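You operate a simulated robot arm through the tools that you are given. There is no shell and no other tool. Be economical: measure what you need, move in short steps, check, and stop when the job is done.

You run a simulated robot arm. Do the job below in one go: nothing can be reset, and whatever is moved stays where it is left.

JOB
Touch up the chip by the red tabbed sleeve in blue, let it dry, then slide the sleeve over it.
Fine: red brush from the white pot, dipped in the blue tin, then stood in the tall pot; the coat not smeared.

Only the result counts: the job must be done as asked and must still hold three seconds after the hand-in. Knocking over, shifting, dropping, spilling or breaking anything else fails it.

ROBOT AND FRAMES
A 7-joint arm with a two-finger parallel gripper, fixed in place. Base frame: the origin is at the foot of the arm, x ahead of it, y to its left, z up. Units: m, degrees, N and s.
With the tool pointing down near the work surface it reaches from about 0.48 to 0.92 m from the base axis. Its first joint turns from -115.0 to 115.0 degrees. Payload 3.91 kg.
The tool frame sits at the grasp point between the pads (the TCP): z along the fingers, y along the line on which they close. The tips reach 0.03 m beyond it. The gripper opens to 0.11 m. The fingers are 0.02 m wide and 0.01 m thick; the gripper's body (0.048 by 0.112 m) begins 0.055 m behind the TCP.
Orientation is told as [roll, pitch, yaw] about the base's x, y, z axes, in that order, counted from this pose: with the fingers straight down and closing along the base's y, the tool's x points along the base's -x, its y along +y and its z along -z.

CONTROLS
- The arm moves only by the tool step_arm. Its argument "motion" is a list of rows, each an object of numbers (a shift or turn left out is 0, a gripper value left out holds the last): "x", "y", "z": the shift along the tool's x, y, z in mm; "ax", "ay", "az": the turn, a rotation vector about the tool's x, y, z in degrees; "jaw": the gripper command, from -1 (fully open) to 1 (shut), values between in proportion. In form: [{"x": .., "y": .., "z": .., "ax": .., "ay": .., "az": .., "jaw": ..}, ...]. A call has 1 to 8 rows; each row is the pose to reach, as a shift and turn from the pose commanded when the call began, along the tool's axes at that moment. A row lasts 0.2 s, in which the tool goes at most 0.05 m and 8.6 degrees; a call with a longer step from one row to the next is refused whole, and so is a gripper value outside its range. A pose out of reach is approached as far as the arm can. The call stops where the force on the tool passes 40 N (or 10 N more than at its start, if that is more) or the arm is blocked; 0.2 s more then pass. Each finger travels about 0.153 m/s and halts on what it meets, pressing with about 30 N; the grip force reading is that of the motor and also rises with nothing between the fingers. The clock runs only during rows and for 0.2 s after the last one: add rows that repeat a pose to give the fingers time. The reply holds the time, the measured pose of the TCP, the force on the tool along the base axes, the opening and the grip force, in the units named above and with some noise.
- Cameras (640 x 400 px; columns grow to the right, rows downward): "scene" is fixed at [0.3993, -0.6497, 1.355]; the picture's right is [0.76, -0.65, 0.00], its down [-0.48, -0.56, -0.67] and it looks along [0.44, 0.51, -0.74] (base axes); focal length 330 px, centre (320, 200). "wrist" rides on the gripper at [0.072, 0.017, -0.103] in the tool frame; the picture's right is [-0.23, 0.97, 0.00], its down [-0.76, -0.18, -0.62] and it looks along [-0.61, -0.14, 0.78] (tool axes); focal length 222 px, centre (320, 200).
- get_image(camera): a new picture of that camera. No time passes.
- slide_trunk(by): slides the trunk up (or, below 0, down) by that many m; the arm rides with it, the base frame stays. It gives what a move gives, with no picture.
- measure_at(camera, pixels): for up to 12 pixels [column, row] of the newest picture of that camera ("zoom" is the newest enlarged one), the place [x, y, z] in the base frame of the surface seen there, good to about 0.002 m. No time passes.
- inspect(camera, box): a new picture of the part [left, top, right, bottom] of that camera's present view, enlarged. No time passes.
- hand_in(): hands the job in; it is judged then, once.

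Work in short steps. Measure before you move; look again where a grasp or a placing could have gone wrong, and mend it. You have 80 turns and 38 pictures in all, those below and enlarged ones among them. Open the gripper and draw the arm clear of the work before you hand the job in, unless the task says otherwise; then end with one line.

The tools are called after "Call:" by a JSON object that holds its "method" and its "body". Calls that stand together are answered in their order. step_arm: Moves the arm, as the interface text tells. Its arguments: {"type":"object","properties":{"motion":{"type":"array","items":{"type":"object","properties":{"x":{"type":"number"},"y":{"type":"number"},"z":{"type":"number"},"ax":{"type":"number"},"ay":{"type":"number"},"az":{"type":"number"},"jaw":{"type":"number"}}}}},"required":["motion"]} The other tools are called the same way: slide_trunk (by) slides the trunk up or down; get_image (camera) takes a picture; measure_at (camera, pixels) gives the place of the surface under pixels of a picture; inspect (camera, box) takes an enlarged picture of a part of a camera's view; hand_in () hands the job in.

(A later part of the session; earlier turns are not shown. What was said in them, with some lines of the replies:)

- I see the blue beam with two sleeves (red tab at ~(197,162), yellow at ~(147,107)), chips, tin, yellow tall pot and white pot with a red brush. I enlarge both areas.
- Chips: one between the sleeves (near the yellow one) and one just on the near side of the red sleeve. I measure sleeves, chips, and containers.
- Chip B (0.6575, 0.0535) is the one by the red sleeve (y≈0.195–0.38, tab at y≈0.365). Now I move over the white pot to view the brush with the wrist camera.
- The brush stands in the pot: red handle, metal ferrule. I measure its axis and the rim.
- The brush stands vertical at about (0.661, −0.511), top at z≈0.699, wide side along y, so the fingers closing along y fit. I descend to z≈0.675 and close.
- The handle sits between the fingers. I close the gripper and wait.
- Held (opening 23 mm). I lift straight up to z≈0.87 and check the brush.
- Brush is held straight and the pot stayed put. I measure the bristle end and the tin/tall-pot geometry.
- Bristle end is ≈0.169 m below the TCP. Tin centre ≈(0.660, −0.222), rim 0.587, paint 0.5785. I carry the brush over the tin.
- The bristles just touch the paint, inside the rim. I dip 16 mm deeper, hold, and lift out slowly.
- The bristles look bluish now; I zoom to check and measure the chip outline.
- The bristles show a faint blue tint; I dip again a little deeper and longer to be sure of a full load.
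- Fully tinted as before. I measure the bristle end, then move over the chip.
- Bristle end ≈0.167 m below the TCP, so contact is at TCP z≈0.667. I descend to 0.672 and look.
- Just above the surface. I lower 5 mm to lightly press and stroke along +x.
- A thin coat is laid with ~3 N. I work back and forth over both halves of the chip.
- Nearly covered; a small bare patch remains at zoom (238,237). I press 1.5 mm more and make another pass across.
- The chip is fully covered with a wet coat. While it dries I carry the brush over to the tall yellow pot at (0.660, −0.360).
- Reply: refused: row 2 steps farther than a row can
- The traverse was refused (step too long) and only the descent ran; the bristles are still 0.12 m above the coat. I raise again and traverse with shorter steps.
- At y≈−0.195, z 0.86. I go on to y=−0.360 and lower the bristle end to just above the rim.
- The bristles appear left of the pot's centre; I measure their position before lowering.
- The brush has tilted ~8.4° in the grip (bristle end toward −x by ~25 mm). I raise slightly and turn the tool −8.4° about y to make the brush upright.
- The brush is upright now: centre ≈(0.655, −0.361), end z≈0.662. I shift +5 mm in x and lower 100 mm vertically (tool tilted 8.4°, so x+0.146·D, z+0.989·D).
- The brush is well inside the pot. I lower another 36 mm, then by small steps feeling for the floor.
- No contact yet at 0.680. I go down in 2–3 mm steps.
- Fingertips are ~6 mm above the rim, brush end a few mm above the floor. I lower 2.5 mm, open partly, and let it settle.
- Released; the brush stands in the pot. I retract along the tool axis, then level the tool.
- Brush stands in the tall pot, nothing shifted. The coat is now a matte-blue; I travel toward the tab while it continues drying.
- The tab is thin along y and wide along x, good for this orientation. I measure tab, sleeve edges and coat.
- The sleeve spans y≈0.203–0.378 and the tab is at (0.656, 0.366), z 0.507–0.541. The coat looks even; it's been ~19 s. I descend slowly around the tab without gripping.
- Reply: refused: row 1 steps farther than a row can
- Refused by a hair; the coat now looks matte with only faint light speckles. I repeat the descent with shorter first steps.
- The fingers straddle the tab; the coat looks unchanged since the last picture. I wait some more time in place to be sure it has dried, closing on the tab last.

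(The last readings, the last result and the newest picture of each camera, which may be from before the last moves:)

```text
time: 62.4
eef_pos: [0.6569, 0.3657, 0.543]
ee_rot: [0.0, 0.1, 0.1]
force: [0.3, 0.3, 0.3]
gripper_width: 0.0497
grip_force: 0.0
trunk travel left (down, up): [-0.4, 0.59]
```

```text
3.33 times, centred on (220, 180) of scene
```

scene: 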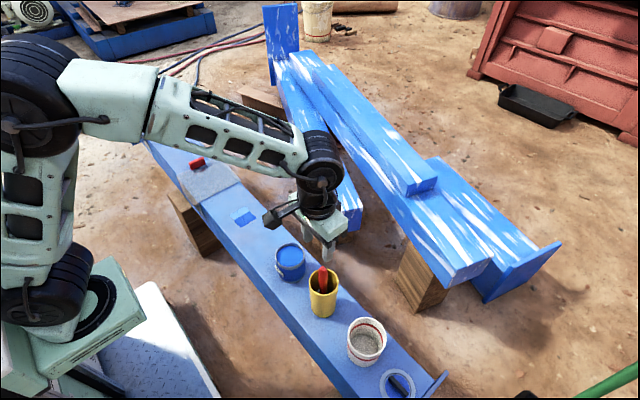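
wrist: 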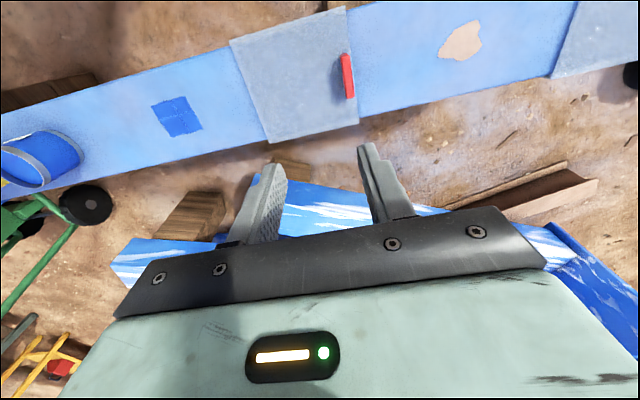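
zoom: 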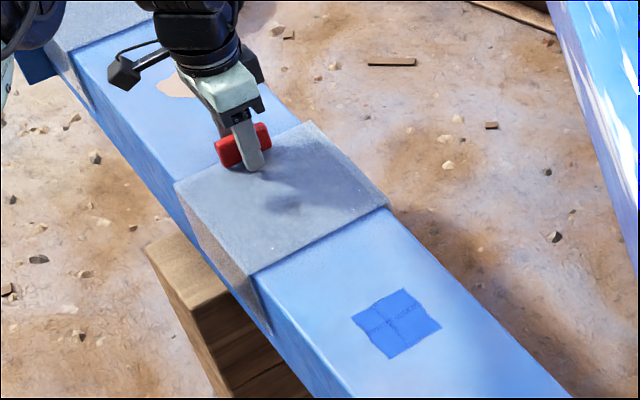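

The coat has looked identical and matte for 16 s, so it's dry. I close on the tab and slide a first 30 mm toward −y.

Call:
{"method": "step_arm", "body": {"motion": [{"jaw": 0.5}, {"jaw": 1}, {"jaw": 1}, {"jaw": 1}, {"y": -8}, {"y": -16}, {"y": -24}, {"y": -30}]}}

Call:
{"method": "inspect", "body": {"camera": "scene", "box": [150, 120, 290, 240]}}

```text
time: 64.2
eef_pos: [0.6558, 0.3348, 0.5442]
ee_rot: [0.0, -0.1, -0.1]
force: [3.3, 1.4, -9.6]
gripper_width: 0.0138
grip_force: 44.9
trunk travel left (down, up): [-0.4, 0.59]
```

```text
3.33 times, centred on (220, 180) of scene
```

zoom: 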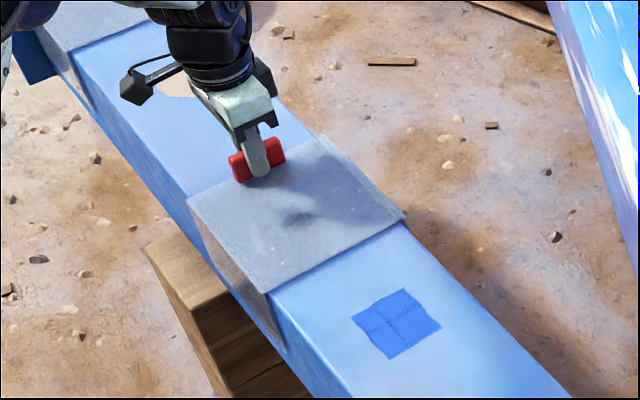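

The sleeve moves cleanly. A −9.6 N vertical pull suggests slight lifting, so I ease 1 mm down and keep sliding.

Call:
{"method": "step_arm", "body": {"motion": [{"y": -10, "z": 1}, {"y": -23, "z": 1}, {"y": -36, "z": 1}, {"y": -50, "z": 1}, {"y": -64, "z": 1}, {"y": -78, "z": 1}, {"y": -92, "z": 1}, {"y": -106, "z": 1}]}}

```text
time: 66.0
eef_pos: [0.6557, 0.2297, 0.5434]
ee_rot: [0.0, -0.1, -0.1]
force: [7.8, 0.8, 4.5]
gripper_width: 0.0136
grip_force: 44.8
trunk travel left (down, up): [-0.4, 0.59]
```

Going well (y 0.230, small side force). I finish the remaining ~107 mm.

Call:
{"method": "step_arm", "body": {"motion": [{"x": -0.5, "y": -12, "z": -0.3}, {"x": -0.7, "y": -26, "z": -0.3}, {"x": -0.7, "y": -40, "z": -0.3}, {"x": -0.7, "y": -54, "z": -0.3}, {"x": -0.7, "y": -68, "z": -0.3}, {"x": -0.7, "y": -82, "z": -0.3}, {"x": -0.7, "y": -95, "z": -0.3}, {"x": -0.7, "y": -106, "z": -0.3}]}}

Call:
{"method": "inspect", "body": {"camera": "scene", "box": [150, 120, 310, 280]}}

```text
time: 67.8
eef_pos: [0.6563, 0.1271, 0.5435]
ee_rot: [0.2, -0.2, 0.1]
force: [9.2, 17.4, -0.9]
gripper_width: 0.0136
grip_force: 44.8
trunk travel left (down, up): [-0.4, 0.59]
```

```text
2.50 times, centred on (230, 200) of scene
```

zoom: 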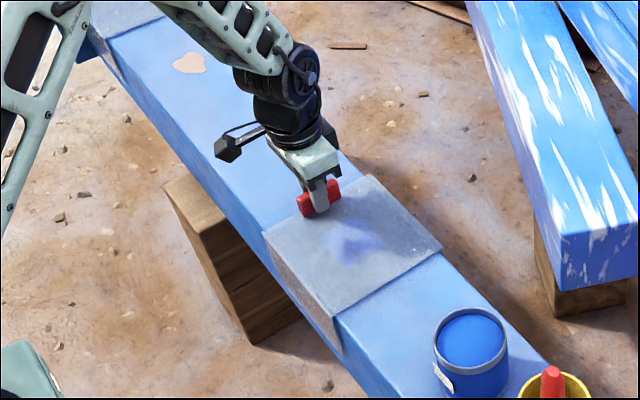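

The sleeve now covers y≈−0.04…0.135, i.e. the whole chip. I release the tab and rise straight up.

Call:
{"method": "step_arm", "body": {"motion": [{"y": 0, "jaw": 0.6}, {"y": 0, "jaw": 0.2}, {"y": 0, "jaw": 0.1}, {"y": 0, "jaw": 0.1}, {"z": -30}, {"z": -75}, {"z": -120}, {"z": -165}]}}

Call:
{"method": "step_arm", "body": {"motion": [{"z": -40, "jaw": -0.5}, {"z": -80, "jaw": -1}, {"y": 45, "z": -80}, {"y": 90, "z": -80}, {"y": 135, "z": -80}, {"y": 180, "z": -80}, {"y": 225, "z": -80}, {"y": 225, "z": -80}]}}

Call:
{"method": "get_image", "body": {"camera": "scene"}}

Call:
{"method": "inspect", "body": {"camera": "scene", "box": [190, 170, 400, 370]}}

Call:
{"method": "measure_at", "body": {"camera": "scene", "pixels": [[238, 208], [274, 196], [262, 240], [328, 245], [249, 262], [285, 236]]}}

```text
time: 69.6
eef_pos: [0.6561, 0.1235, 0.7083]
ee_rot: [0.0, 0.0, 0.0]
force: [0.5, -1.0, 0.0]
gripper_width: 0.0495
grip_force: 0.1
trunk travel left (down, up): [-0.4, 0.59]
```

```text
time: 71.4
eef_pos: [0.6578, 0.3496, 0.789]
ee_rot: [0.0, 0.0, 0.0]
force: [1.1, 0.2, 0.0]
gripper_width: 0.1098
grip_force: 0.0
trunk travel left (down, up): [-0.4, 0.59]
```

```text
3 pictures are left
```

scene: 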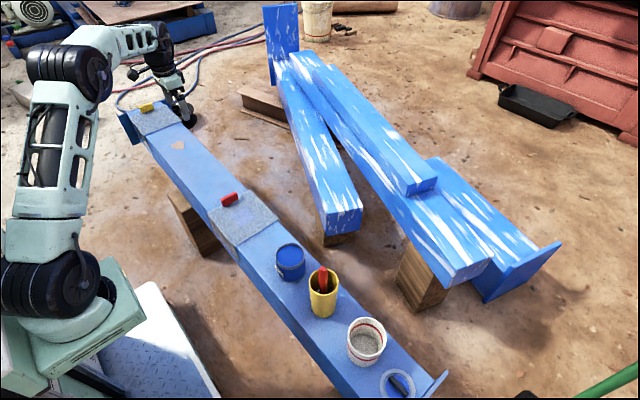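

```text
2.00 times, centred on (295, 270) of scene
```

zoom: 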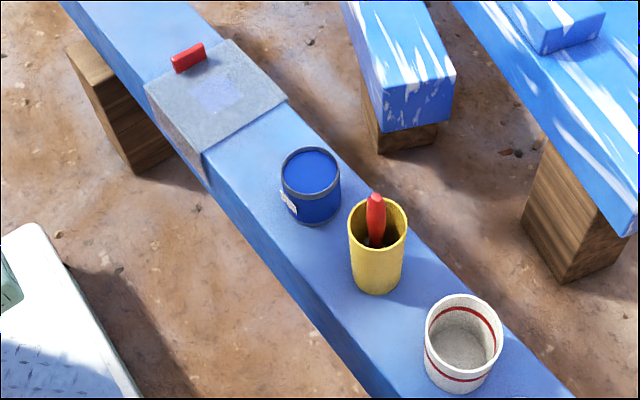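

```text
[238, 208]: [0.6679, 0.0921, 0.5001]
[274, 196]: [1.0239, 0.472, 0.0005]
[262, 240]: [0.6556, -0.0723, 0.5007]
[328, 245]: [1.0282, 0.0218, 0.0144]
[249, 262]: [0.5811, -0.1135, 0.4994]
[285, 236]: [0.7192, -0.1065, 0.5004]
```

The coat shows faintly through the sleeve at zoom (220,95), square and unsmeared, centred under it. The brush stands in the tall pot, the tin and pots are undisturbed, and the arm is clear with the gripper open, so I hand in.

Call:
{"method": "hand_in", "body": {}}

```text
The job is handed in.
```

The chip by the red-tabbed sleeve is painted blue, I waited until the coat looked dry, and the sleeve now covers it; the coat shows unsmeared through it, the red brush stands in the tall yellow pot, and the job is handed in.
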